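You operate a simulated robot arm through the tools that you are given. There is no shell and no other tool. Be economical: measure what you need, move in short steps, check, and stop when the job is done.

You run a simulated two-armed robot. Do the job below in one go: nothing can be reset, and whatever is moved stays where it is left.

TASK
Hold the pink bowl on the top of the dining table steady with one hand and put the green clothes peg in it with the other.

It is judged by the outcome, as a careful person would: the job done as asked, and still so three seconds after it is handed in. It fails if anything else is knocked over, pushed out of place, dropped, spilled or broken.

THE ROBOT
Two 7-joint arms with two-finger parallel grippers on one trunk, on a base that drives. Base frame: it is fixed to the floor where the robot stands at the start and does not move with it; the origin is under the middle of the robot, x ahead of it, y to its left, z up; the surface under the hand at the start is at about z = 0.78. Units: m, degrees, N and s.
The left shoulder is at the start at [0.08, 0.131, 0.947], the right one opposite. With the tool pointing down near the work surface each hand reaches from about 0.4 to 0.86 m from the robot's upright axis, wherever it stands, measured 20 degrees to its own side. Places, roughly: pink bowl [-2.5, -2.5, 0.75]. Payload 1.57 kg a hand.
The tool frame of a hand sits at the grasp point between the pads (the TCP): z along the fingers, y along the line on which they close. The tips reach 0.03 m beyond it. The gripper opens to 0.11 m. The fingers are 0.024 m wide and 0.012 m thick; the gripper's body (0.048 by 0.112 m) begins 0.078 m behind the TCP.
Orientation is that of the tool frame in the base frame, as a unit quaternion [x, y, z, w]. With the fingers straight down and closing along the base's y, the tool's x points along the base's -x, its y along +y and its z along -z.

THE INTERFACE
- The arms move only by the tool drive_tool. It takes "left_moves", "right_moves" or both (then of equal length, played together; a hand with none holds still); each is a list of rows, each an object of numbers (a shift or turn left out is 0, a gripper value left out holds the last): "tx", "ty", "tz": the shift along the base's x, y, z in m; "wx", "wy", "wz": the turn, a rotation vector about the base's x, y, z in rad; "hand": the opening, from 0 (shut) to 1 (fully open). In form: [{"tx": .., "ty": .., "tz": .., "wx": .., "wy": .., "wz": .., "hand": ..}, ...]. A call has 1 to 20 rows; each row shifts and turns the commanded pose from where the row before left it. A row lasts 0.2 s, in which the tool goes at most 0.05 m and 8.6 degrees; a call with a longer step from one row to the next is refused whole, and so is a gripper value outside its range. A pose out of reach is approached as far as the arm can. The call stops where the force on the tool passes 40 N (or 10 N more than at its start, if that is more) or the arm is blocked; 0.2 s more then pass. The fingers move at their own pace (about 0.108 m/s each) and stop on an object; they squeeze with about 25 N. The grip force told is the motor's: it shows also when the fingers shut on nothing. Time passes only in rows, and 0.2 s behind the last, so rows that do not move let the fingers close. It gives the time, the measured TCP pose, the force on the tool (base axes), the opening and the grip force at its end, in the units of the frame above (readings bear some noise), with the torque about the TCP (base axes, N m) and any sound that the robot's microphone picked up.
- Cameras (640 x 400 px; columns grow to the right, rows downward): "scene" is now at [-0.049, -0.0202, 1.4527]; the picture's right is [-0.20, -0.98, 0.00], its down [-0.25, 0.05, -0.97] and it looks along [0.95, -0.20, -0.26] (base axes); focal length 281 px, centre (320, 200). "left" rides on the left gripper at [0.07, -0.016, -0.141] in its tool frame; the picture's right is [0.23, 0.97, 0.00], its down [-0.86, 0.20, -0.48] and it looks along [-0.47, 0.11, 0.88] (tool axes); focal length 222 px, centre (320, 200). "right" rides on the right gripper at [0.07, 0.016, -0.141] in its tool frame; the picture's right is [-0.23, 0.97, 0.00], its down [-0.86, -0.20, -0.48] and it looks along [-0.47, -0.11, 0.88] (tool axes); focal length 222 px, centre (320, 200). There is no depth. A picture from a camera that has moved, and an enlarged one, comes with that camera's place and axes in the base frame and with its lens.
- get_image(camera): a new picture of that camera. The clock stands still meanwhile.
- steer(legs): drives the robot by 1 to 6 legs, each [ahead, left, turn to the left] in m, m and degrees, along the robot's own axes; the way and the turn of a leg run together, so that a leg with both is an arc; at most 1.5 m and 180 degrees a leg. The arms and the cameras ride along, it lands a little off, and it stops where it bumps. It gives what a move gives.
- turn_head(pan, tilt): turns the head with the scene camera to pan (to the left, within 109 degrees either way) and tilt (down, from -29 to 69), counted from straight ahead of the robot. It gives what a move gives.
- close_up(camera, box): a new picture of the part [left, top, right, bottom] of that camera's present view, enlarged. The clock stands still meanwhile.
- close_job(): hands the job in; it is judged then, once.

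Go step by step. Nothing tells you exact positions but the pictures and the camera data: compare them with the known pose of the tool, close in by small moves and look again before you grip or let go. The budget is 120 turns and 92 pictures, counting those below and the enlarged ones. Unless the task says otherwise, let go and move clear before handing in, and close with one line.

The tools are called after ">>>" by a JSON object that holds its "op" and its "data". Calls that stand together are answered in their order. drive_tool: Moves the arms, as the interface text tells. Its arguments: {"type":"object","properties":{"left_moves":{"type":"array","items":{"type":"object","properties":{"tx":{"type":"number"},"ty":{"type":"number"},"tz":{"type":"number"},"wx":{"type":"number"},"wy":{"type":"number"},"wz":{"type":"number"},"hand":{"type":"number"}}}},"right_moves":{"type":"array","items":{"type":"object","properties":{"tx":{"type":"number"},"ty":{"type":"number"},"tz":{"type":"number"},"wx":{"type":"number"},"wy":{"type":"number"},"wz":{"type":"number"},"hand":{"type":"number"}}}}},"required":[]} The other tools are called the same way: steer (legs) drives the base; turn_head (pan, tilt) turns the head that bears the scene camera; get_image (camera) takes a picture; close_up (camera, box) takes an enlarged picture of a part of a camera's view; close_job () hands the job in.

At the start:

```text
time: 0.0
left_position: [0.5031, 0.0921, 1.3353]
left_orientation: [0.0, 1.0, 0.0, -0.001]
left_ft_force: [-0.5, 0.2, -0.1]
left_wrist_torque: [-0.02, -0.01, -0.01]
left_finger_gap: 0.1102
left_grip_force: 0.0
right_position: [0.389, -0.3309, 1.3772]
right_orientation: [0.0, 1.0, 0.0, -0.001]
right_ft_force: [-0.2, -0.6, 0.7]
right_wrist_torque: [0.02, -0.02, -0.01]
right_finger_gap: 0.1099
right_grip_force: 0.1
robot x, y, heading: [0.0004, 0.0013, -0.1]
head pan, tilt: [-11.7, 15.0]
```

scene: 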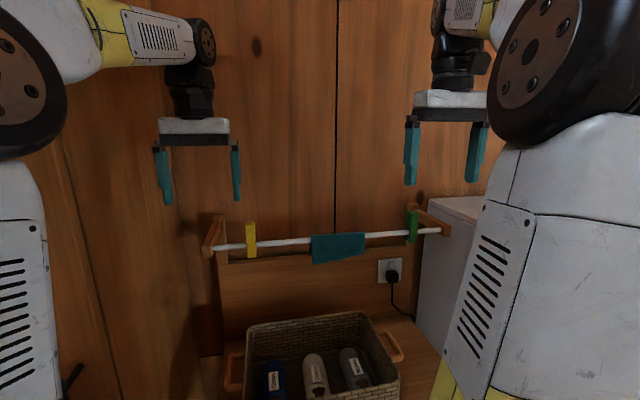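
right: 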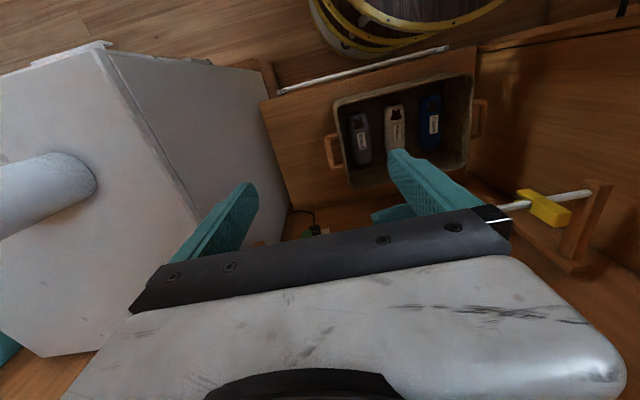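
left: 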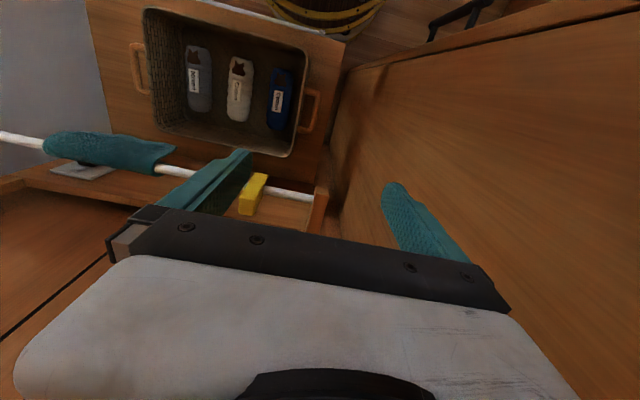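

I see a rail ahead with a yellow peg, a teal cloth and a green peg at its right end, above a worktop with a basket. I look closer at the green peg first.

>>> {"op": "close_up", "data": {"camera": "scene", "box": [200, 180, 460, 342]}}

>>> {"op": "turn_head", "data": {"pan": -11.7, "tilt": 35}}

>>> {"op": "get_image", "data": {"camera": "scene"}}

```text
2.46 times, centred on (330, 261) of scene
camera zoom: at [-0.049, -0.0202, 1.4527], right [-0.2, -0.98, 0.0], down [-0.25, 0.05, -0.97], along [0.95, -0.2, -0.26], focal length 692 px, centre (295, 50)
```

zoom: 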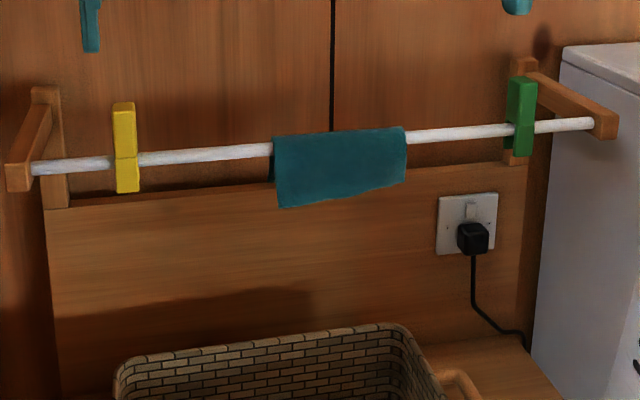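

```text
time: 0.8
left_position: [0.5041, 0.093, 1.3379]
left_orientation: [0.0, 1.0, 0.0, 0.0]
left_ft_force: [0.0, 0.3, -0.2]
left_wrist_torque: [-0.08, 0.02, 0.02]
left_finger_gap: 0.1099
left_grip_force: 0.1
right_position: [0.3906, -0.3307, 1.377]
right_orientation: [0.0, 1.0, -0.001, 0.0]
right_ft_force: [0.1, -0.9, -0.1]
right_wrist_torque: [0.0, 0.0, -0.05]
right_finger_gap: 0.1101
right_grip_force: 0.0
robot x, y, heading: [0.0011, 0.002, -0.1]
head pan, tilt: [-11.7, 35.0]
```

```text
87 pictures are left
camera scene: at [-0.0542, -0.0191, 1.4208], right [-0.2, -0.98, 0.0], down [-0.56, 0.12, -0.82], along [0.8, -0.17, -0.57], focal length 281 px, centre (320, 200)
```

scene: 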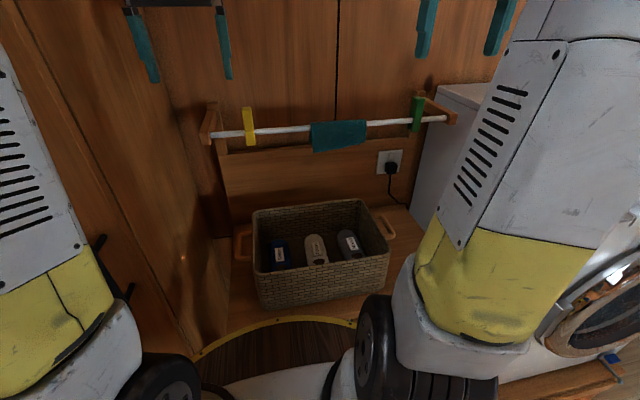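

The yellow peg triangulates to about [0.60, 0.01, 1.18], so the rail runs along y at x≈0.60, with the green peg near [0.60, -0.41, 1.19]. I move the right hand closer, staying high, and look.

>>> {"op": "drive_tool", "data": {"right_moves": [{"tx": 0.04, "ty": -0.02}, {"tx": 0.04, "ty": -0.03}, {"tx": 0.03, "ty": -0.03}]}}

>>> {"op": "get_image", "data": {"camera": "right"}}

>>> {"op": "close_up", "data": {"camera": "scene", "box": [370, 60, 466, 120]}}

```text
time: 1.6
left_position: [0.5027, 0.0931, 1.3359]
left_orientation: [0.0, 1.0, 0.0, 0.0]
left_ft_force: [1.2, -0.9, 0.4]
left_wrist_torque: [0.01, -0.03, 0.01]
left_finger_gap: 0.1103
left_grip_force: 0.1
right_position: [0.5, -0.4115, 1.3777]
right_orientation: [0.0, 1.0, 0.0, 0.0]
right_ft_force: [-0.2, 0.4, 0.3]
right_wrist_torque: [-0.04, -0.07, 0.05]
right_finger_gap: 0.1101
right_grip_force: 0.0
robot x, y, heading: [0.0005, 0.0009, 0.1]
head pan, tilt: [-11.7, 35.0]
```

```text
86 pictures are left
camera right: at [0.4305, -0.3952, 1.5194], right [0.23, 0.97, 0.0], down [0.86, -0.2, 0.48], along [0.47, -0.11, -0.88], focal length 222 px, centre (320, 200)
```

right: 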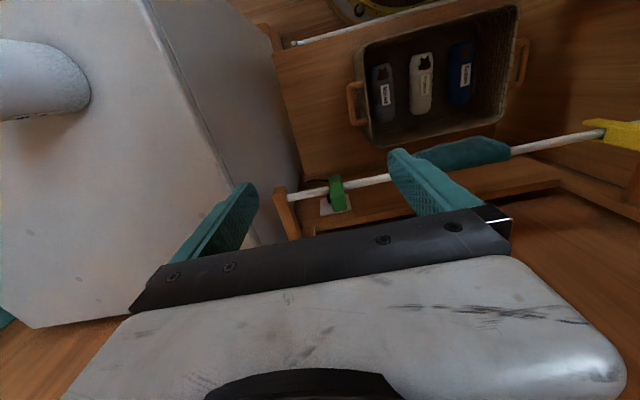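

```text
6.67 times, centred on (418, 90) of scene
camera zoom: at [-0.0545, -0.0188, 1.4207], right [-0.2, -0.98, 0.0], down [-0.56, 0.12, -0.82], along [0.8, -0.17, -0.57], focal length 1875 px, centre (-333, 933)
```

zoom: 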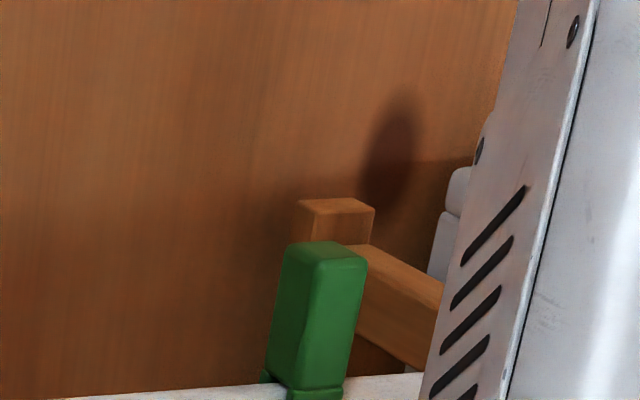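

The right camera agrees: the peg is at about [0.60, -0.406], with its top near z≈1.23. I look closely at its shape from both cameras.

>>> {"op": "close_up", "data": {"camera": "scene", "box": [390, 84, 454, 140]}}

>>> {"op": "close_up", "data": {"camera": "right", "box": [270, 150, 400, 240]}}

```text
7.14 times, centred on (422, 112) of scene
camera zoom: at [-0.0545, -0.0188, 1.4207], right [-0.2, -0.98, 0.0], down [-0.56, 0.12, -0.82], along [0.8, -0.17, -0.57], focal length 2009 px, centre (-409, 829)
```

zoom: 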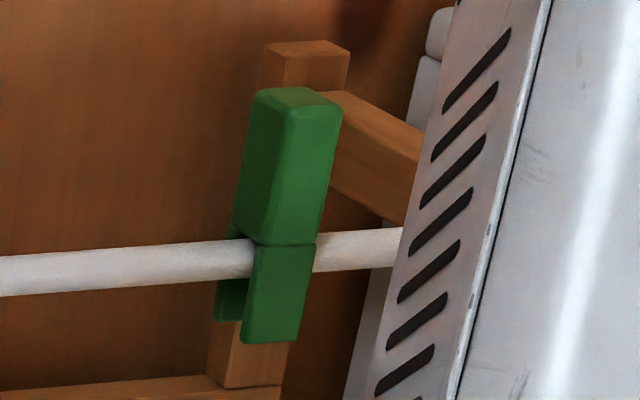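

```text
4.44 times, centred on (335, 195) of right
camera zoom: at [0.4305, -0.3952, 1.5194], right [0.23, 0.97, 0.0], down [0.86, -0.2, 0.48], along [0.47, -0.11, -0.88], focal length 987 px, centre (253, 222)
```

zoom: 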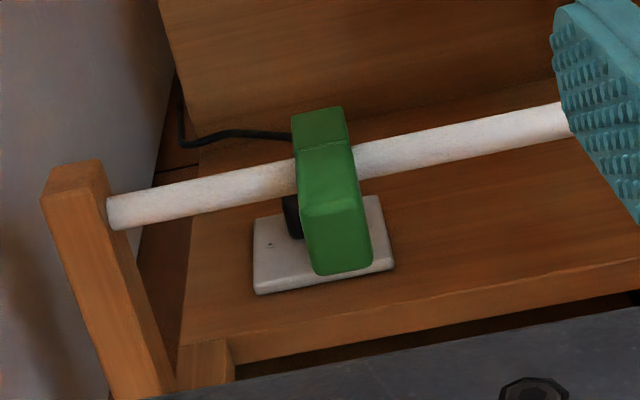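

The peg is a block with two legs straddling the rail, solid above it (top z≈1.23, rail top ≈1.18). I'll grip the upper block from above along y, keeping the tips clear of the rail.

>>> {"op": "drive_tool", "data": {"right_moves": [{"tx": 0.035, "hand": 0.7}, {"tx": 0.035}, {"tx": 0.03, "ty": 0.003}, {"tz": -0.04}, {"tz": -0.04}, {"tz": -0.02}]}}

>>> {"op": "get_image", "data": {"camera": "right"}}

>>> {"op": "turn_head", "data": {"pan": -30, "tilt": 20}}

>>> {"op": "get_image", "data": {"camera": "scene"}}

```text
time: 3.0
left_position: [0.504, 0.0931, 1.3376]
left_orientation: [0.0, 1.0, 0.001, 0.001]
left_ft_force: [0.3, 0.4, 0.2]
left_wrist_torque: [0.0, -0.02, -0.02]
left_finger_gap: 0.11
left_grip_force: 0.0
right_position: [0.5441, -0.4016, 1.2574]
right_orientation: [0.0, 1.0, -0.001, 0.0]
right_ft_force: [-0.2, -0.5, -0.5]
right_wrist_torque: [-0.04, -0.03, 0.0]
right_finger_gap: 0.0766
right_grip_force: 0.2
right hand out of reach, approached as far as the arm can: row 1, 2, 3
robot x, y, heading: [-0.0012, -0.0025, 0.3]
head pan, tilt: [-11.7, 35.0]
```

```text
82 pictures are left
camera right: at [0.4745, -0.3849, 1.3995], right [0.23, 0.97, 0.0], down [0.86, -0.2, 0.48], along [0.47, -0.11, -0.88], focal length 222 px, centre (320, 200)
```

right: 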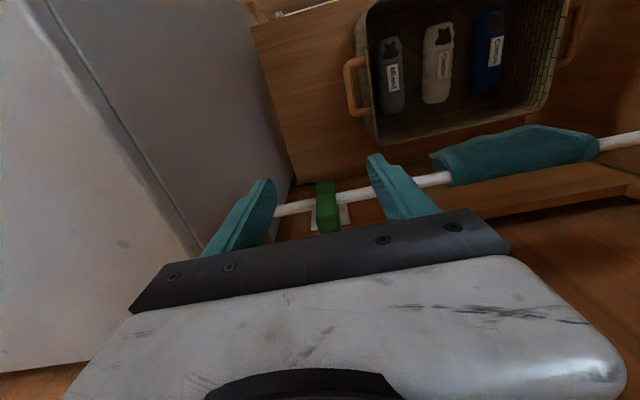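

```text
time: 3.8
left_position: [0.5033, 0.0916, 1.3367]
left_orientation: [0.0, 1.0, 0.0, 0.0]
left_ft_force: [-1.2, 0.4, 0.4]
left_wrist_torque: [0.01, 0.0, 0.02]
left_finger_gap: 0.1099
left_grip_force: 0.1
right_position: [0.5445, -0.4012, 1.2577]
right_orientation: [0.0, 1.0, 0.0, -0.001]
right_ft_force: [-0.7, 0.5, 0.8]
right_wrist_torque: [0.01, -0.03, -0.01]
right_finger_gap: 0.0769
right_grip_force: 0.1
robot x, y, heading: [-0.0019, -0.0003, -0.1]
head pan, tilt: [-30.0, 20.0]
```

```text
81 pictures are left
camera scene: at [-0.0598, -0.0477, 1.4445], right [-0.5, -0.87, 0.0], down [-0.3, 0.17, -0.94], along [0.81, -0.47, -0.34], focal length 281 px, centre (320, 200)
```

scene: 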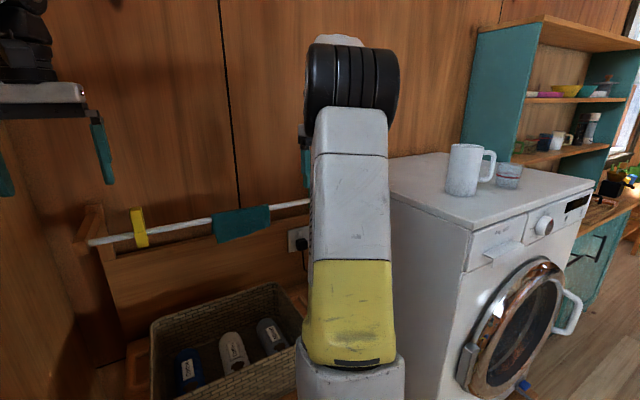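

The arm fell about 5 cm short in x at the higher pose. I try going further at this lower height.

>>> {"op": "drive_tool", "data": {"right_moves": [{"tx": 0.03}, {"tx": 0.023, "ty": -0.006}]}}

```text
time: 4.4
left_position: [0.5032, 0.092, 1.3368]
left_orientation: [0.0, 1.0, 0.001, 0.0]
left_ft_force: [-0.3, -0.3, 0.1]
left_wrist_torque: [-0.02, 0.0, 0.03]
left_finger_gap: 0.1099
left_grip_force: 0.1
right_position: [0.5964, -0.4057, 1.2577]
right_orientation: [0.0, 1.0, -0.001, 0.0]
right_ft_force: [-0.1, 0.7, -0.4]
right_wrist_torque: [-0.03, -0.01, -0.02]
right_finger_gap: 0.0771
right_grip_force: 0.0
robot x, y, heading: [-0.0031, -0.0003, -0.1]
head pan, tilt: [-30.0, 20.0]
```

It reached [0.596, -0.406, 1.258]. I check the alignment before going down.

>>> {"op": "get_image", "data": {"camera": "right"}}

>>> {"op": "get_image", "data": {"camera": "left"}}

```text
80 pictures are left
camera right: at [0.5271, -0.3912, 1.3996], right [0.23, 0.97, 0.0], down [0.85, -0.2, 0.48], along [0.47, -0.11, -0.88], focal length 222 px, centre (320, 200)
```

right: 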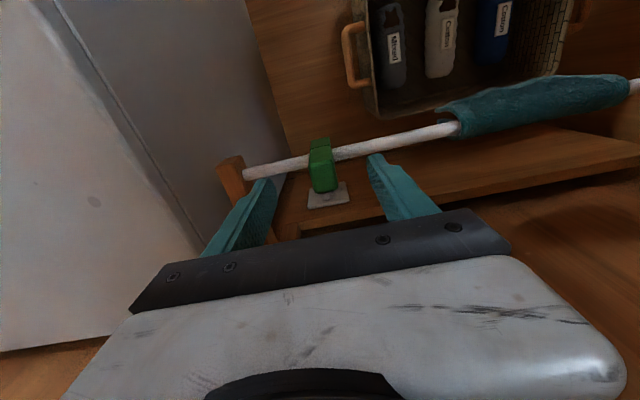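

```text
79 pictures are left
camera left: at [0.434, 0.0756, 1.4779], right [-0.23, 0.97, 0.0], down [0.86, 0.2, 0.48], along [0.47, 0.11, -0.88], focal length 222 px, centre (320, 200)
```

left: 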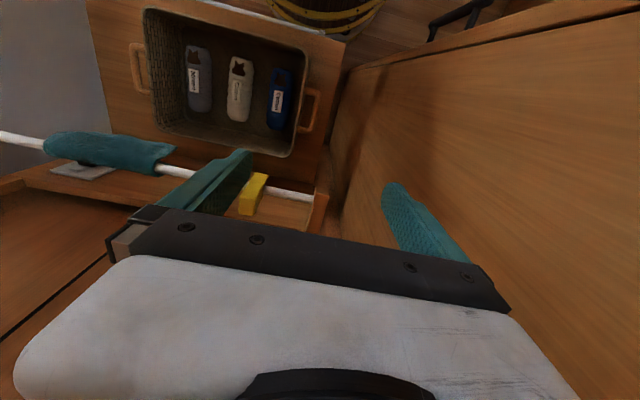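

The peg sits between the fingers at about [0.60, -0.405]. I lower to z≈1.223 and close.

>>> {"op": "drive_tool", "data": {"right_moves": [{"tx": 0.004, "tz": -0.018}, {"tz": -0.017}, {}, {"hand": 0.1}, {}, {}, {}]}}

>>> {"op": "close_up", "data": {"camera": "right", "box": [200, 100, 450, 256]}}

```text
time: 6.0
left_position: [0.5037, 0.092, 1.3369]
left_orientation: [0.0, 1.0, 0.0, 0.0]
left_ft_force: [-0.3, -0.3, -0.1]
left_wrist_torque: [0.01, 0.02, 0.0]
left_finger_gap: 0.1098
left_grip_force: 0.1
right_position: [0.6003, -0.4072, 1.2225]
right_orientation: [0.0, 1.0, 0.0, 0.0]
right_ft_force: [0.4, 0.0, 1.0]
right_wrist_torque: [0.02, 0.03, -0.01]
right_finger_gap: 0.0209
right_grip_force: 25.5
robot x, y, heading: [0.0007, 0.0009, 0.0]
head pan, tilt: [-30.0, 20.0]
```

```text
2.56 times, centred on (325, 178) of right
camera zoom: at [0.5315, -0.3913, 1.3644], right [0.23, 0.97, 0.0], down [0.86, -0.2, 0.48], along [0.47, -0.11, -0.88], focal length 569 px, centre (307, 256)
```

zoom: 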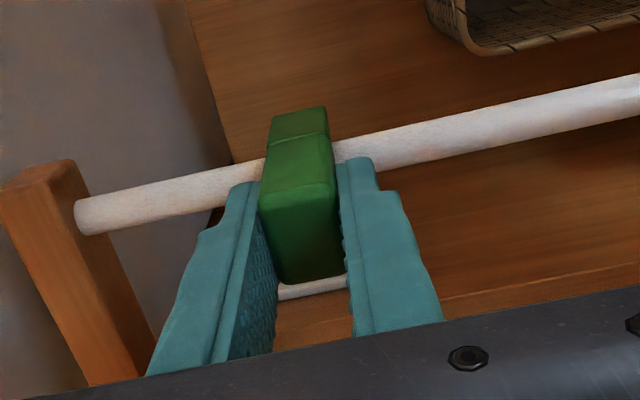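

Gripped at 0.021 m with 25 N. I pull up slowly off the rail.

>>> {"op": "drive_tool", "data": {"right_moves": [{"tz": 0.01}, {"tz": 0.01}, {"tz": 0.015}, {"tz": 0.015}, {"tz": 0.01}]}}

>>> {"op": "get_image", "data": {"camera": "right"}}

```text
time: 7.2
left_position: [0.5036, 0.0929, 1.3371]
left_orientation: [0.0, 1.0, 0.0, 0.0]
left_ft_force: [0.6, -0.7, 0.5]
left_wrist_torque: [-0.02, 0.0, 0.0]
left_finger_gap: 0.1099
left_grip_force: 0.0
right_position: [0.6015, -0.4077, 1.283]
right_orientation: [0.0, 1.0, -0.001, 0.0]
right_ft_force: [-0.7, 0.3, 0.7]
right_wrist_torque: [0.01, 0.0, 0.0]
right_finger_gap: 0.0209
right_grip_force: 25.0
robot x, y, heading: [-0.0002, -0.0012, -0.1]
head pan, tilt: [-30.0, 20.0]
```

```text
77 pictures are left
camera right: at [0.5317, -0.3915, 1.4251], right [0.23, 0.97, 0.0], down [0.85, -0.2, 0.48], along [0.47, -0.11, -0.88], focal length 222 px, centre (320, 200)
```

right: 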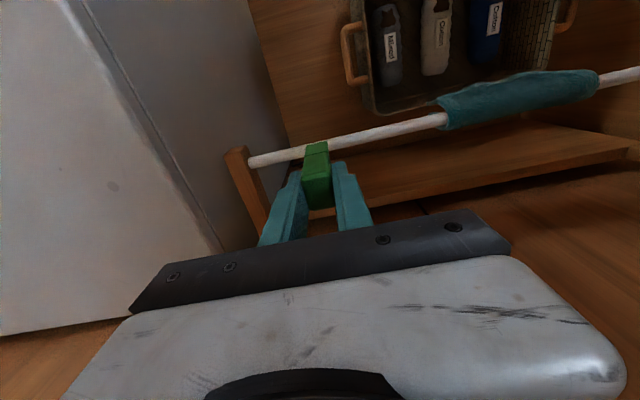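

The peg is free of the rail, held upright. I retract the hand back and up, then look round for the table.

>>> {"op": "drive_tool", "data": {"right_moves": [{"tz": 0.01, "tx": -0.02}, {"tz": 0.02, "tx": -0.04}, {"tx": -0.05, "tz": 0.01}, {"tx": -0.05}, {"tx": -0.04}], "left_moves": [{}, {"tx": -0.03}, {"tx": -0.05}, {"tx": -0.04}, {}]}}

>>> {"op": "turn_head", "data": {"pan": -100, "tilt": 20}}

>>> {"op": "get_image", "data": {"camera": "scene"}}

>>> {"op": "turn_head", "data": {"pan": 100, "tilt": 20}}

>>> {"op": "get_image", "data": {"camera": "scene"}}

```text
refused: row 3 steps farther than a row can; nothing moved
```

```text
time: 8.7
left_position: [0.5026, 0.092, 1.3376]
left_orientation: [0.0, 1.0, -0.001, 0.0]
left_ft_force: [0.5, -0.6, -0.4]
left_wrist_torque: [-0.02, -0.01, -0.01]
left_finger_gap: 0.1099
left_grip_force: 0.1
right_position: [0.6019, -0.4068, 1.2823]
right_orientation: [0.0, 1.0, 0.001, -0.001]
right_ft_force: [0.1, -0.7, -0.5]
right_wrist_torque: [0.04, -0.01, 0.0]
right_finger_gap: 0.0209
right_grip_force: 25.1
robot x, y, heading: [-0.0018, -0.002, 0.1]
head pan, tilt: [-100.0, 20.0]
```

```text
76 pictures are left
camera scene: at [-0.1565, -0.093, 1.4446], right [-0.98, 0.17, 0.0], down [0.06, 0.34, -0.94], along [-0.16, -0.93, -0.34], focal length 281 px, centre (320, 200)
```

scene: 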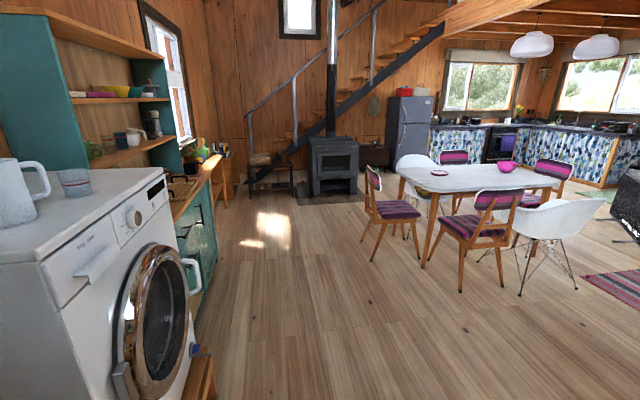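

```text
time: 11.6
left_position: [0.5026, 0.0922, 1.3372]
left_orientation: [0.0, 1.0, 0.0, 0.0]
left_ft_force: [0.2, -0.5, -0.2]
left_wrist_torque: [0.01, 0.01, -0.03]
left_finger_gap: 0.1101
left_grip_force: 0.0
right_position: [0.6021, -0.4074, 1.2821]
right_orientation: [0.001, 1.0, 0.0, -0.001]
right_ft_force: [0.2, -0.5, -1.2]
right_wrist_torque: [0.0, 0.0, -0.01]
right_finger_gap: 0.0208
right_grip_force: 24.8
robot x, y, heading: [0.0, -0.0012, 0.1]
head pan, tilt: [100.0, 20.0]
```

```text
75 pictures are left
camera scene: at [-0.1565, 0.0905, 1.4446], right [0.98, 0.17, 0.0], down [0.06, -0.34, -0.94], along [-0.16, 0.93, -0.34], focal length 281 px, centre (320, 200)
```

scene: 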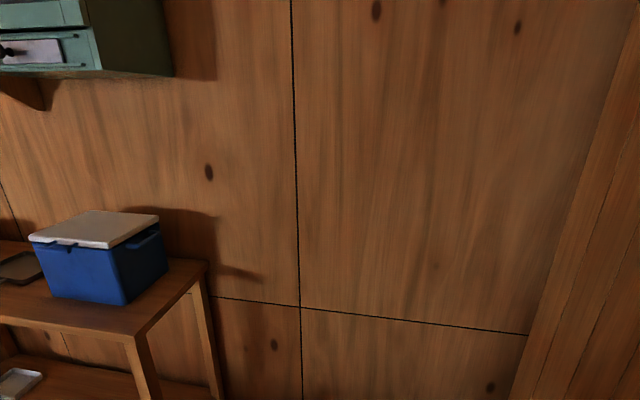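

The dining table with the pink bowl is behind to the right, bowl at roughly [-2.55, -2.6]. I retract the arms (smaller steps) and zoom on the table to plan the approach between the chairs.

>>> {"op": "drive_tool", "data": {"right_moves": [{"tz": 0.01, "tx": -0.02}, {"tz": 0.02, "tx": -0.04}, {"tx": -0.045, "tz": 0.01}, {"tx": -0.045}, {"tx": -0.045}, {"tx": -0.04}], "left_moves": [{}, {"tx": -0.03}, {"tx": -0.045}, {"tx": -0.045}, {}, {}]}}

>>> {"op": "turn_head", "data": {"pan": -109, "tilt": 15}}

>>> {"op": "get_image", "data": {"camera": "scene"}}

>>> {"op": "close_up", "data": {"camera": "scene", "box": [280, 120, 600, 320]}}

```text
time: 13.0
left_position: [0.3839, 0.0937, 1.3371]
left_orientation: [0.0, 1.0, 0.0, 0.001]
left_ft_force: [0.6, -0.2, -1.3]
left_wrist_torque: [0.01, 0.04, -0.02]
left_finger_gap: 0.1099
left_grip_force: 0.1
right_position: [0.3679, -0.4075, 1.3236]
right_orientation: [0.0, 1.0, 0.001, -0.001]
right_ft_force: [0.6, -0.4, -1.3]
right_wrist_torque: [0.0, 0.01, 0.01]
right_finger_gap: 0.0207
right_grip_force: 24.9
robot x, y, heading: [-0.0009, -0.0002, 0.1]
head pan, tilt: [100.0, 20.0]
```

```text
time: 16.0
left_position: [0.3838, 0.0922, 1.3376]
left_orientation: [0.001, 1.0, 0.0, 0.001]
left_ft_force: [0.5, -0.4, -0.3]
left_wrist_torque: [0.0, 0.0, 0.0]
left_finger_gap: 0.11
left_grip_force: 0.0
right_position: [0.367, -0.407, 1.3236]
right_orientation: [0.0, 1.0, 0.0, 0.0]
right_ft_force: [-0.5, -0.2, 0.0]
right_wrist_torque: [-0.02, 0.0, -0.04]
right_finger_gap: 0.0211
right_grip_force: 25.0
robot x, y, heading: [-0.0019, -0.0033, -0.2]
head pan, tilt: [-108.9, 15.0]
```

```text
74 pictures are left
camera scene: at [-0.1707, -0.0896, 1.4527], right [-0.95, 0.32, 0.0], down [0.08, 0.24, -0.97], along [-0.31, -0.91, -0.26], focal length 281 px, centre (320, 200)
```

scene: 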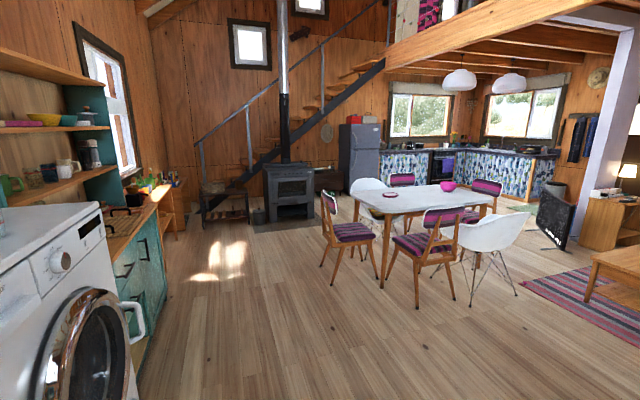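

```text
2.00 times, centred on (440, 220) of scene
camera zoom: at [-0.1707, -0.0896, 1.4527], right [-0.95, 0.32, 0.0], down [0.08, 0.24, -0.97], along [-0.31, -0.91, -0.26], focal length 562 px, centre (80, 160)
```

zoom: 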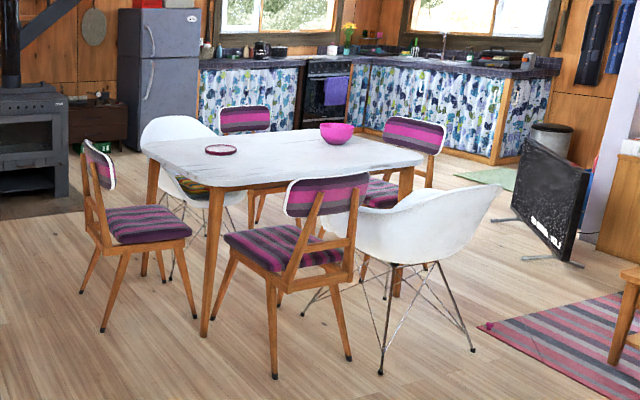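

The table spans about x -1.35..-2.7, y -2.0..-2.7, and the bowl is near its far corner. I plan to go round the +x end by the stove and approach from the far corner side. First I turn a little right and check the space behind me.

>>> {"op": "steer", "data": {"legs": [[0, 0, -30]]}}

>>> {"op": "get_image", "data": {"camera": "scene"}}

```text
time: 17.9
left_position: [0.3789, -0.1115, 1.3379]
left_orientation: [0.259, 0.966, 0.0, 0.0]
left_ft_force: [0.1, 0.2, 0.5]
left_wrist_torque: [0.01, 0.01, -0.03]
left_finger_gap: 0.1098
left_grip_force: 0.0
right_position: [0.1133, -0.5361, 1.3237]
right_orientation: [0.259, 0.966, 0.001, 0.001]
right_ft_force: [-0.3, -0.5, 0.3]
right_wrist_torque: [0.0, 0.0, 0.04]
right_finger_gap: 0.0211
right_grip_force: 25.2
robot x, y, heading: [0.0009, 0.0008, -29.7]
head pan, tilt: [-108.9, 15.0]
```

```text
72 pictures are left
camera scene: at [-0.1921, 0.0072, 1.4527], right [-0.66, 0.75, 0.0], down [0.19, 0.17, -0.97], along [-0.73, -0.64, -0.26], focal length 281 px, centre (320, 200)
```

scene: 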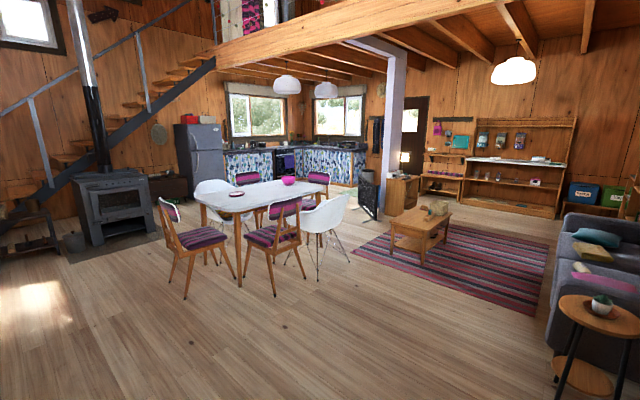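

Open floor behind. I back off from the washer, turn to face -y and drive down the corridor.

>>> {"op": "steer", "data": {"legs": [[-0.35, 0, 0], [0, 0, -60], [1.3, 0, 0]]}}

>>> {"op": "turn_head", "data": {"pan": -40, "tilt": 25}}

>>> {"op": "get_image", "data": {"camera": "scene"}}

```text
time: 29.0
left_position: [-0.1956, -1.5302, 1.3369]
left_orientation: [0.704, 0.71, 0.0, -0.001]
left_ft_force: [0.4, 0.3, -0.1]
left_wrist_torque: [0.03, 0.04, -0.01]
left_finger_gap: 0.1102
left_grip_force: 0.0
right_position: [-0.6954, -1.5171, 1.3239]
right_orientation: [0.703, 0.711, 0.0, 0.001]
right_ft_force: [-0.1, -0.7, 0.4]
right_wrist_torque: [-0.02, 0.02, 0.01]
right_finger_gap: 0.0211
right_grip_force: 25.2
robot x, y, heading: [-0.2909, -1.1501, -89.5]
head pan, tilt: [-108.9, 15.0]
```

```text
time: 30.4
left_position: [-0.1943, -1.5287, 1.3368]
left_orientation: [0.704, 0.71, -0.001, 0.0]
left_ft_force: [0.6, -0.3, 0.8]
left_wrist_torque: [0.02, 0.02, 0.0]
left_finger_gap: 0.11
left_grip_force: 0.1
right_position: [-0.6958, -1.5176, 1.3241]
right_orientation: [0.703, 0.711, 0.0, 0.0]
right_ft_force: [-0.7, 0.0, -0.8]
right_wrist_torque: [-0.03, 0.04, 0.03]
right_finger_gap: 0.0214
right_grip_force: 25.1
robot x, y, heading: [-0.2915, -1.1468, -89.3]
head pan, tilt: [-40.0, 25.0]
```

```text
71 pictures are left
camera scene: at [-0.3523, -1.0791, 1.4365], right [-0.77, 0.64, 0.0], down [0.27, 0.33, -0.91], along [-0.58, -0.7, -0.42], focal length 281 px, centre (320, 200)
```

scene: 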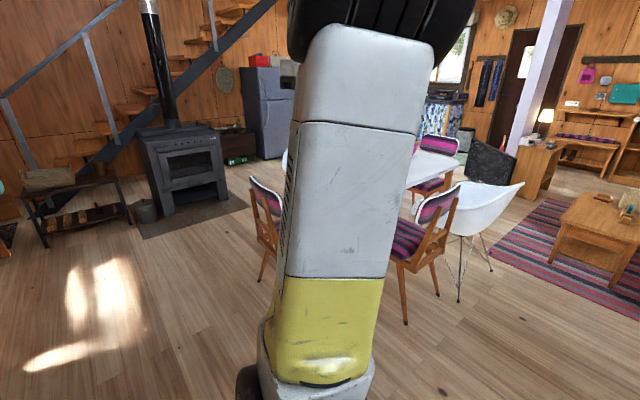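

Corridor is clear. I go further down and look at the far side of the table.

>>> {"op": "steer", "data": {"legs": [[1.5, 0.05, 0]]}}

>>> {"op": "turn_head", "data": {"pan": -75, "tilt": 25}}

>>> {"op": "get_image", "data": {"camera": "scene"}}

```text
refused: leg 1 is longer than a leg can be; nothing moved
```

```text
time: 31.4
left_position: [-0.1949, -1.5295, 1.3384]
left_orientation: [0.704, 0.71, 0.001, 0.0]
left_ft_force: [-0.6, -0.7, 0.0]
left_wrist_torque: [0.04, 0.01, -0.02]
left_finger_gap: 0.1101
left_grip_force: 0.0
right_position: [-0.6962, -1.5173, 1.3242]
right_orientation: [0.704, 0.71, 0.0, 0.0]
right_ft_force: [0.5, 0.7, 0.5]
right_wrist_torque: [-0.01, 0.0, -0.02]
right_finger_gap: 0.0209
right_grip_force: 25.4
robot x, y, heading: [-0.2921, -1.1488, -89.4]
head pan, tilt: [-75.0, 25.0]
```

```text
70 pictures are left
camera scene: at [-0.3824, -1.0328, 1.4365], right [-0.27, 0.96, 0.0], down [0.41, 0.11, -0.91], along [-0.87, -0.24, -0.42], focal length 281 px, centre (320, 200)
```

scene: 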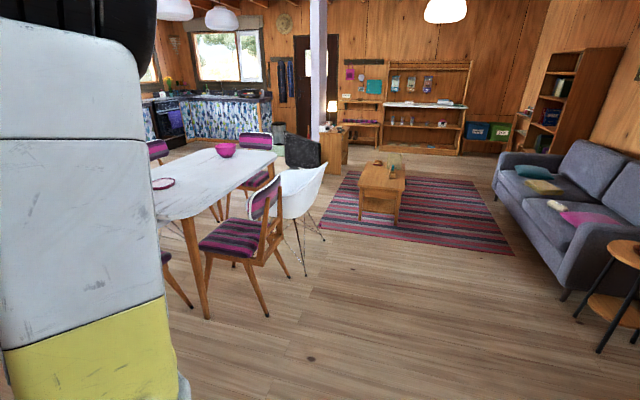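

From here I proceed down the corridor with a slightly shorter leg.

>>> {"op": "steer", "data": {"legs": [[1.45, 0.05, 0]]}}

>>> {"op": "get_image", "data": {"camera": "scene"}}

```text
time: 38.6
left_position: [-0.1262, -2.9721, 1.3383]
left_orientation: [0.702, 0.712, 0.0, -0.001]
left_ft_force: [-0.4, -0.5, 0.8]
left_wrist_torque: [0.05, 0.0, -0.01]
left_finger_gap: 0.1101
left_grip_force: 0.2
right_position: [-0.6271, -2.9615, 1.3243]
right_orientation: [0.702, 0.712, 0.0, 0.0]
right_ft_force: [-1.0, -1.0, 0.3]
right_wrist_torque: [0.01, -0.01, 0.0]
right_finger_gap: 0.021
right_grip_force: 25.0
robot x, y, heading: [-0.2202, -2.5931, -89.4]
head pan, tilt: [-75.0, 25.0]
```

```text
69 pictures are left
camera scene: at [-0.3159, -2.4766, 1.4365], right [-0.27, 0.96, 0.0], down [0.41, 0.12, -0.91], along [-0.87, -0.25, -0.42], focal length 281 px, centre (320, 200)
```

scene: 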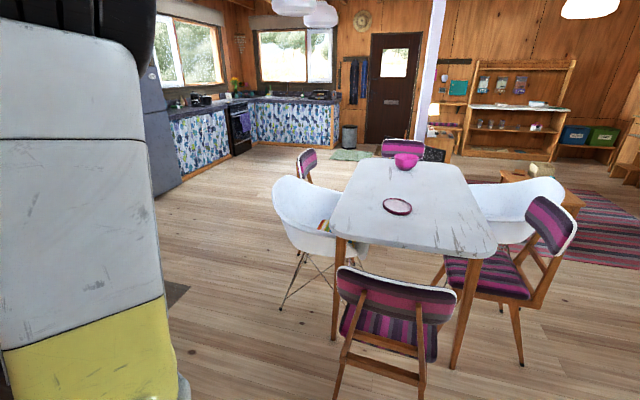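

The far side of the table is open, with a clear floor strip around y≈-3.55. I drive down, turn to face -x, and advance part way to look.

>>> {"op": "steer", "data": {"legs": [[0.93, 0, 0], [0, 0, -90], [1.2, 0, 0]]}}

>>> {"op": "turn_head", "data": {"pan": -40, "tilt": 25}}

>>> {"op": "get_image", "data": {"camera": "scene"}}

```text
time: 53.0
left_position: [-1.8031, -3.6488, 1.3368]
left_orientation: [1.0, 0.012, 0.0, 0.0]
left_ft_force: [-0.3, -0.3, 0.5]
left_wrist_torque: [0.02, 0.0, 0.03]
left_finger_gap: 0.1102
left_grip_force: 0.1
right_position: [-1.799, -3.1477, 1.3242]
right_orientation: [1.0, 0.012, 0.0, 0.0]
right_ft_force: [-0.1, -0.3, -0.1]
right_wrist_torque: [-0.01, -0.02, 0.03]
right_finger_gap: 0.0211
right_grip_force: 25.0
robot x, y, heading: [-1.4193, -3.5504, -178.7]
head pan, tilt: [-75.0, 25.0]
```

```text
time: 54.0
left_position: [-1.804, -3.6478, 1.3395]
left_orientation: [1.0, 0.012, 0.0, 0.0]
left_ft_force: [-0.1, -1.0, 0.0]
left_wrist_torque: [-0.01, 0.01, -0.04]
left_finger_gap: 0.1101
left_grip_force: 0.0
right_position: [-1.7996, -3.1475, 1.3237]
right_orientation: [1.0, 0.011, 0.0, 0.0]
right_ft_force: [-0.1, 0.4, -0.1]
right_wrist_torque: [0.0, 0.04, 0.0]
right_finger_gap: 0.0212
right_grip_force: 24.5
robot x, y, heading: [-1.4238, -3.5438, -178.4]
head pan, tilt: [-40.0, 25.0]
```

```text
68 pictures are left
camera scene: at [-1.3554, -3.4873, 1.4365], right [0.62, 0.78, 0.0], down [0.33, -0.26, -0.91], along [-0.71, 0.57, -0.42], focal length 281 px, centre (320, 200)
```

scene: 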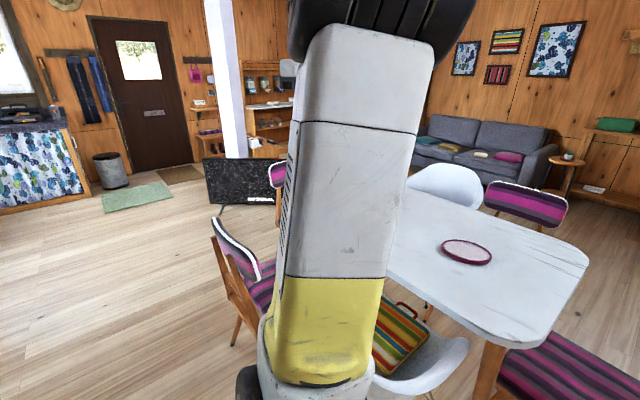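

Floor ahead is clear; chair E's back stays off to the right. I advance to beyond the table's far corner, then look at it.

>>> {"op": "steer", "data": {"legs": [[1.45, 0.0, 0], [0, 0, -60]]}}

>>> {"op": "turn_head", "data": {"pan": 0, "tilt": 35}}

>>> {"op": "get_image", "data": {"camera": "scene"}}

```text
time: 63.9
left_position: [-3.1472, -3.2968, 1.3383]
left_orientation: [0.871, -0.492, 0.001, 0.0]
left_ft_force: [0.7, 0.2, 0.3]
left_wrist_torque: [0.0, -0.01, -0.01]
left_finger_gap: 0.11
left_grip_force: 0.0
right_position: [-2.7101, -3.0538, 1.3238]
right_orientation: [0.87, -0.493, 0.0, 0.0]
right_ft_force: [0.0, 0.1, 0.0]
right_wrist_torque: [0.04, 0.03, 0.0]
right_finger_gap: 0.0208
right_grip_force: 24.4
robot x, y, heading: [-2.8692, -3.5813, 121.0]
head pan, tilt: [-40.0, 25.0]
```

```text
time: 64.9
left_position: [-3.1477, -3.2977, 1.3377]
left_orientation: [0.87, -0.493, 0.0, 0.0]
left_ft_force: [-1.0, 0.0, 0.0]
left_wrist_torque: [-0.02, -0.02, 0.0]
left_finger_gap: 0.1099
left_grip_force: 0.1
right_position: [-2.7103, -3.0547, 1.3242]
right_orientation: [0.87, -0.493, 0.0, 0.0]
right_ft_force: [-0.5, 0.3, -0.6]
right_wrist_torque: [0.0, -0.02, -0.01]
right_finger_gap: 0.0207
right_grip_force: 24.7
robot x, y, heading: [-2.8705, -3.5789, 120.8]
head pan, tilt: [0.0, 35.0]
```

```text
67 pictures are left
camera scene: at [-2.8444, -3.6244, 1.4207], right [0.86, 0.51, 0.0], down [0.3, -0.49, -0.82], along [-0.42, 0.7, -0.57], focal length 281 px, centre (320, 200)
```

scene: 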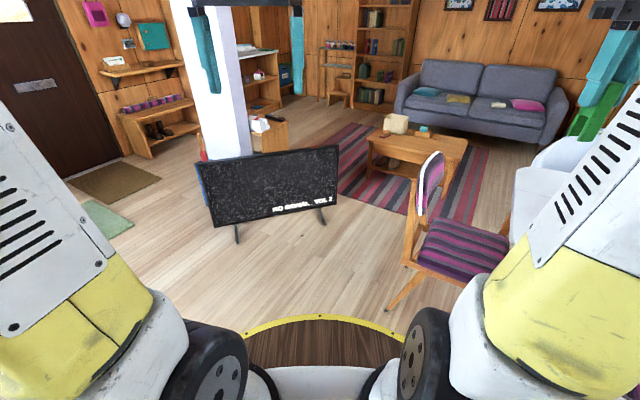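

My base is a barrel about 0.35 m in radius, up to roughly table height, so I must stay off the table edge. I turn to face the table corner and look.

>>> {"op": "steer", "data": {"legs": [[0, 0, -52]]}}

>>> {"op": "get_image", "data": {"camera": "scene"}}

```text
time: 67.7
left_position: [-2.8159, -3.1877, 1.3379]
left_orientation: [-0.563, 0.826, 0.0, 0.001]
left_ft_force: [0.2, 0.6, -0.7]
left_wrist_torque: [0.01, -0.01, 0.0]
left_finger_gap: 0.1101
left_grip_force: 0.1
right_position: [-2.3568, -3.3861, 1.3229]
right_orientation: [-0.563, 0.827, 0.0, 0.0]
right_ft_force: [-0.5, 0.6, 0.4]
right_wrist_torque: [-0.04, 0.03, -0.03]
right_finger_gap: 0.0209
right_grip_force: 24.8
robot x, y, heading: [-2.8715, -3.5782, 68.6]
head pan, tilt: [0.0, 35.0]
```

```text
66 pictures are left
camera scene: at [-2.8901, -3.6283, 1.4207], right [0.93, -0.37, 0.0], down [-0.21, -0.53, -0.82], along [0.3, 0.76, -0.57], focal length 281 px, centre (320, 200)
```

scene: 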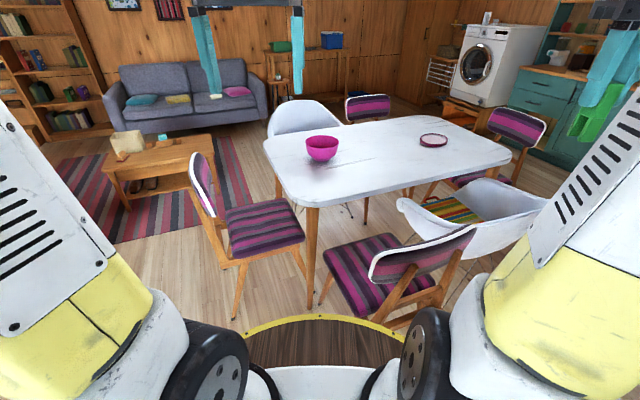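

The bowl appears near [-2.38, -2.37] on the table (x -2.65..-1.40, y -2.72..-1.95). I zoom on the bowl and the gaps at both near corners.

>>> {"op": "close_up", "data": {"camera": "scene", "box": [290, 120, 354, 170]}}

>>> {"op": "close_up", "data": {"camera": "scene", "box": [170, 80, 490, 340]}}

```text
8.00 times, centred on (322, 145) of scene
camera zoom: at [-2.8901, -3.6283, 1.4207], right [0.93, -0.37, 0.0], down [-0.21, -0.53, -0.82], along [0.3, 0.76, -0.57], focal length 2250 px, centre (304, 640)
```

zoom: 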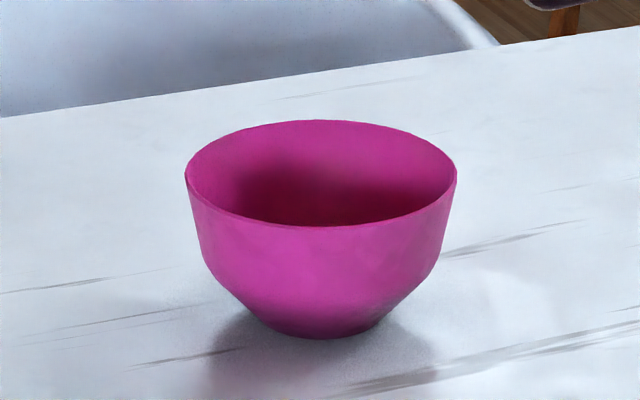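

```text
1.54 times, centred on (330, 210) of scene
camera zoom: at [-2.8901, -3.6283, 1.4207], right [0.93, -0.37, 0.0], down [-0.21, -0.53, -0.82], along [0.3, 0.76, -0.57], focal length 433 px, centre (305, 185)
```

zoom: 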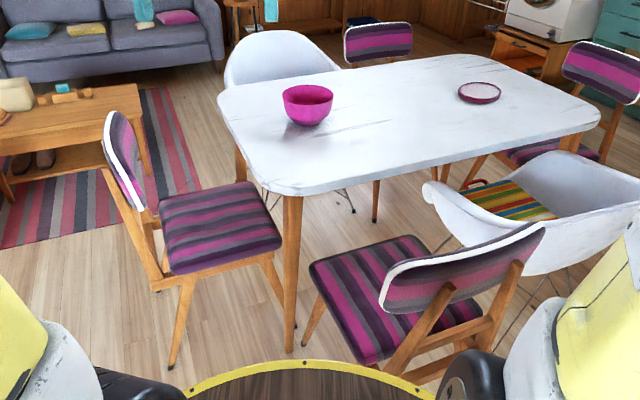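

The bowl centre comes out at about [-2.388, -2.395], rim z≈0.85, rim radius ≈0.085. A stance near [-2.90, -2.99] facing 49° clears both chairs by a few cm and puts the bowl 0.785 m ahead; I go most of the way first.

>>> {"op": "steer", "data": {"legs": [[0, 0, -19.6], [0.34, 0.326, 0]]}}

>>> {"op": "get_image", "data": {"camera": "scene"}}

>>> {"op": "turn_head", "data": {"pan": 0, "tilt": 60}}

>>> {"op": "get_image", "data": {"camera": "scene"}}

```text
time: 71.6
left_position: [-2.7073, -2.7588, 1.3375]
left_orientation: [-0.412, 0.911, -0.001, 0.001]
left_ft_force: [-0.3, -0.2, -0.2]
left_wrist_torque: [0.0, 0.04, -0.06]
left_finger_gap: 0.1099
left_grip_force: 0.1
right_position: [-2.3428, -3.1015, 1.3227]
right_orientation: [-0.413, 0.911, -0.001, 0.0]
right_ft_force: [0.0, 0.0, -0.4]
right_wrist_torque: [-0.01, -0.01, 0.04]
right_finger_gap: 0.0207
right_grip_force: 25.0
robot x, y, heading: [-2.8897, -3.1082, 48.7]
head pan, tilt: [0.0, 35.0]
```

```text
63 pictures are left
camera scene: at [-2.9252, -3.1485, 1.4207], right [0.75, -0.66, 0.0], down [-0.38, -0.43, -0.82], along [0.54, 0.62, -0.57], focal length 281 px, centre (320, 200)
```

scene: 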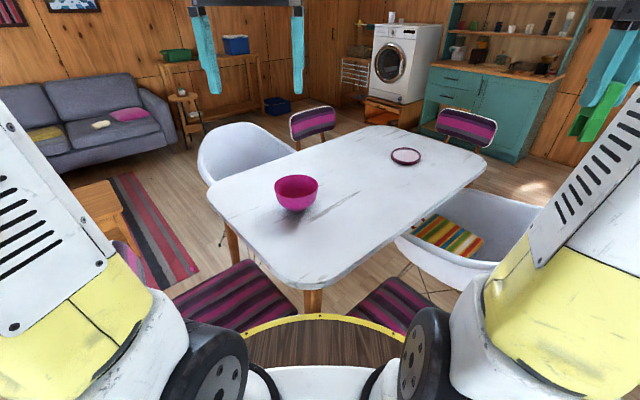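

```text
time: 72.5
left_position: [-2.706, -2.7582, 1.3365]
left_orientation: [-0.412, 0.911, 0.0, 0.0]
left_ft_force: [-0.1, -0.4, -0.3]
left_wrist_torque: [0.0, 0.01, -0.02]
left_finger_gap: 0.1099
left_grip_force: 0.1
right_position: [-2.3412, -3.101, 1.3225]
right_orientation: [-0.413, 0.911, 0.0, 0.0]
right_ft_force: [0.6, 0.3, -0.5]
right_wrist_torque: [0.01, 0.02, 0.05]
right_finger_gap: 0.0209
right_grip_force: 25.2
robot x, y, heading: [-2.8908, -3.1073, 48.8]
head pan, tilt: [0.0, 60.0]
```

```text
62 pictures are left
camera scene: at [-2.9393, -3.1644, 1.3865], right [0.75, -0.66, 0.0], down [-0.57, -0.65, -0.5], along [0.33, 0.38, -0.87], focal length 281 px, centre (320, 200)
```

scene: 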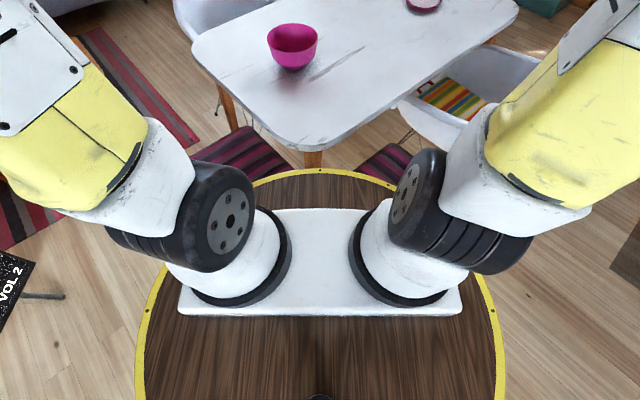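

The bowl position is confirmed at [-2.39, -2.394] from a second viewpoint, and the barrel top measures only ≈0.28–0.3 m in radius. I make the last small approach.

>>> {"op": "steer", "data": {"legs": [[0.09, 0.085, 0]]}}

>>> {"op": "turn_head", "data": {"pan": 0, "tilt": 45}}

>>> {"op": "get_image", "data": {"camera": "scene"}}

>>> {"op": "get_image", "data": {"camera": "left"}}

```text
time: 73.7
left_position: [-2.7122, -2.635, 1.3391]
left_orientation: [-0.413, 0.911, 0.0, 0.0]
left_ft_force: [0.1, -0.4, 0.1]
left_wrist_torque: [0.04, 0.02, 0.03]
left_finger_gap: 0.1102
left_grip_force: 0.1
right_position: [-2.3485, -2.9786, 1.3236]
right_orientation: [-0.413, 0.911, 0.001, 0.0]
right_ft_force: [-0.2, 0.2, 0.3]
right_wrist_torque: [0.05, 0.02, -0.04]
right_finger_gap: 0.021
right_grip_force: 24.9
robot x, y, heading: [-2.8941, -2.9868, 48.9]
head pan, tilt: [0.0, 60.0]
```

```text
time: 74.5
left_position: [-2.7132, -2.6356, 1.3385]
left_orientation: [-0.413, 0.911, 0.0, 0.0]
left_ft_force: [0.1, 0.4, 0.1]
left_wrist_torque: [0.0, 0.0, -0.01]
left_finger_gap: 0.1102
left_grip_force: 0.0
right_position: [-2.3459, -2.9771, 1.3233]
right_orientation: [-0.414, 0.91, -0.001, 0.001]
right_ft_force: [-0.7, 0.4, 0.3]
right_wrist_torque: [-0.01, -0.01, -0.04]
right_finger_gap: 0.021
right_grip_force: 24.8
robot x, y, heading: [-2.8977, -2.9847, 48.8]
head pan, tilt: [0.0, 45.0]
```

```text
61 pictures are left
camera scene: at [-2.935, -3.0299, 1.4058], right [0.75, -0.66, 0.0], down [-0.47, -0.53, -0.71], along [0.47, 0.53, -0.71], focal length 281 px, centre (320, 200)
```

scene: 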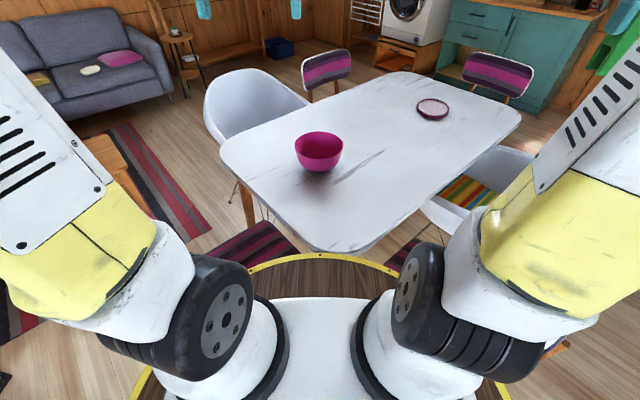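

```text
60 pictures are left
camera left: at [-2.746, -2.6988, 1.4787], right [-0.88, 0.47, 0.0], down [0.41, 0.77, 0.48], along [0.23, 0.42, -0.88], focal length 222 px, centre (320, 200)
```

left: 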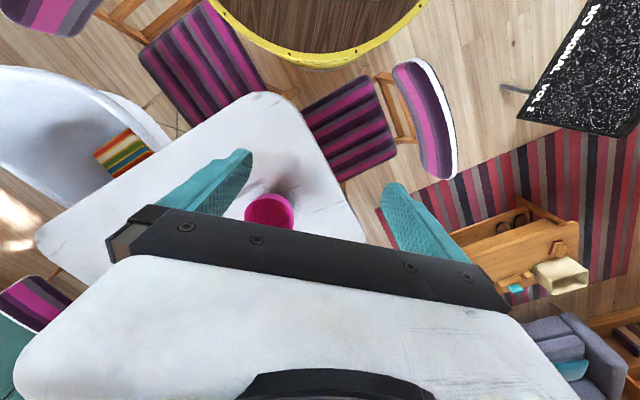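

Standing at [-2.898, -2.985], heading 48.8°, the bowl is 0.78 m straight ahead. The left hand will pinch the bowl's left rim with a 10° outward tilt matching the wall; first I bring it above the rim at z≈1.0.

>>> {"op": "drive_tool", "data": {"left_moves": [{"tx": 0.019, "ty": 0.024, "tz": -0.026, "wx": -0.0093, "wy": -0.0106, "hand": 0.6}, {"tx": 0.019, "ty": 0.024, "tz": -0.026, "wx": -0.0093, "wy": -0.0106}, {"tx": 0.019, "ty": 0.024, "tz": -0.026, "wx": -0.0093, "wy": -0.0106}, {"tx": 0.019, "ty": 0.024, "tz": -0.026, "wx": -0.0093, "wy": -0.0106}, {"tx": 0.019, "ty": 0.024, "tz": -0.026, "wx": -0.0093, "wy": -0.0106}, {"tx": 0.019, "ty": 0.024, "tz": -0.026, "wx": -0.0093, "wy": -0.0106}, {"tx": 0.019, "ty": 0.024, "tz": -0.026, "wx": -0.0093, "wy": -0.0106}, {"tx": 0.019, "ty": 0.024, "tz": -0.026, "wx": -0.0093, "wy": -0.0106}, {"tx": 0.019, "ty": 0.024, "tz": -0.026, "wx": -0.0093, "wy": -0.0106}, {"tx": 0.019, "ty": 0.024, "tz": -0.026, "wx": -0.0093, "wy": -0.0106}, {"tx": 0.019, "ty": 0.024, "tz": -0.026, "wx": -0.0093, "wy": -0.0106}, {"tx": 0.019, "ty": 0.024, "tz": -0.026, "wx": -0.0093, "wy": -0.0106}, {"tx": 0.019, "ty": 0.024, "tz": -0.026, "wx": -0.0093, "wy": -0.0106}]}}

>>> {"op": "get_image", "data": {"camera": "scene"}}

>>> {"op": "get_image", "data": {"camera": "left"}}

```text
time: 77.3
left_position: [-2.4647, -2.3223, 1.0011]
left_orientation: [-0.411, 0.907, -0.084, 0.039]
left_ft_force: [-0.2, 0.0, 1.1]
left_wrist_torque: [0.02, 0.03, -0.01]
left_finger_gap: 0.0663
left_grip_force: 0.1
right_position: [-2.3483, -2.977, 1.3238]
right_orientation: [-0.413, 0.911, 0.0, 0.0]
right_ft_force: [-0.5, 0.4, -0.1]
right_wrist_torque: [0.04, -0.01, -0.02]
right_finger_gap: 0.021
right_grip_force: 25.2
robot x, y, heading: [-2.9011, -2.9814, 48.8]
head pan, tilt: [0.0, 45.0]
```

```text
59 pictures are left
camera scene: at [-2.9351, -3.0301, 1.4059], right [0.75, -0.66, 0.0], down [-0.47, -0.53, -0.71], along [0.47, 0.53, -0.71], focal length 281 px, centre (320, 200)
```

scene: 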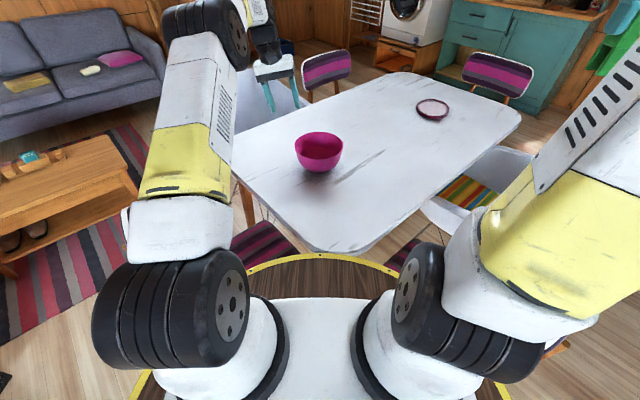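

```text
58 pictures are left
camera left: at [-2.5182, -2.369, 1.1414], right [-0.87, 0.46, -0.18], down [0.35, 0.83, 0.44], along [0.35, 0.32, -0.88], focal length 222 px, centre (320, 200)
```

left: 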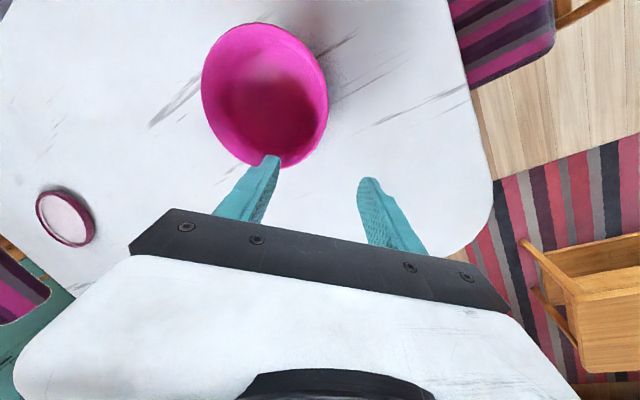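

The left camera suggests the bowl is nearer [-2.407, -2.418], with table z≈0.766 and rim ≈0.863. I take enlargements to triangulate precisely.

>>> {"op": "close_up", "data": {"camera": "scene", "box": [272, 115, 368, 175]}}

>>> {"op": "close_up", "data": {"camera": "left", "box": [160, 0, 480, 200]}}

```text
6.67 times, centred on (320, 145) of scene
camera zoom: at [-2.9351, -3.0301, 1.4059], right [0.75, -0.66, 0.0], down [-0.47, -0.53, -0.71], along [0.47, 0.53, -0.71], focal length 1875 px, centre (320, 567)
```

zoom: 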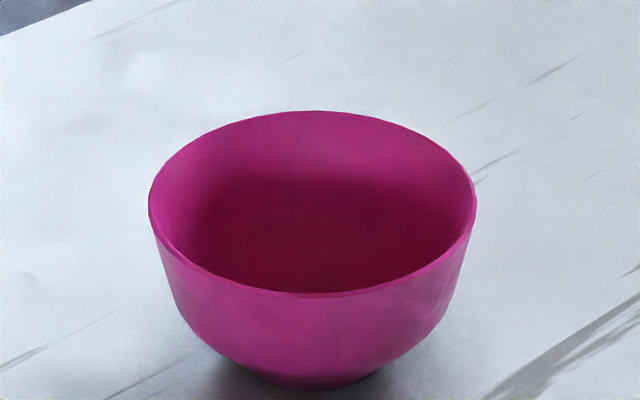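

```text
2.00 times, centred on (320, 100) of left
camera zoom: at [-2.5182, -2.369, 1.1414], right [-0.87, 0.46, -0.18], down [0.35, 0.83, 0.44], along [0.35, 0.32, -0.88], focal length 444 px, centre (320, 400)
```

zoom: 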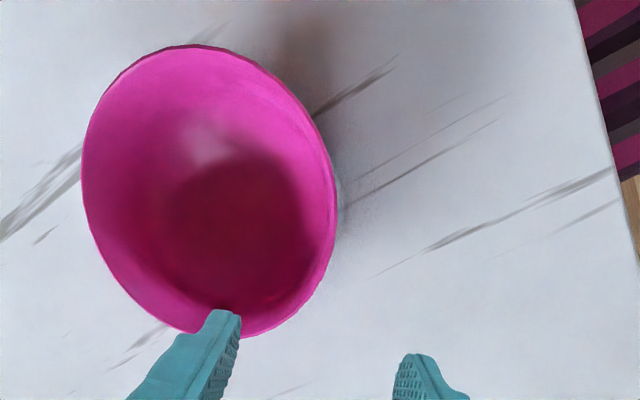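

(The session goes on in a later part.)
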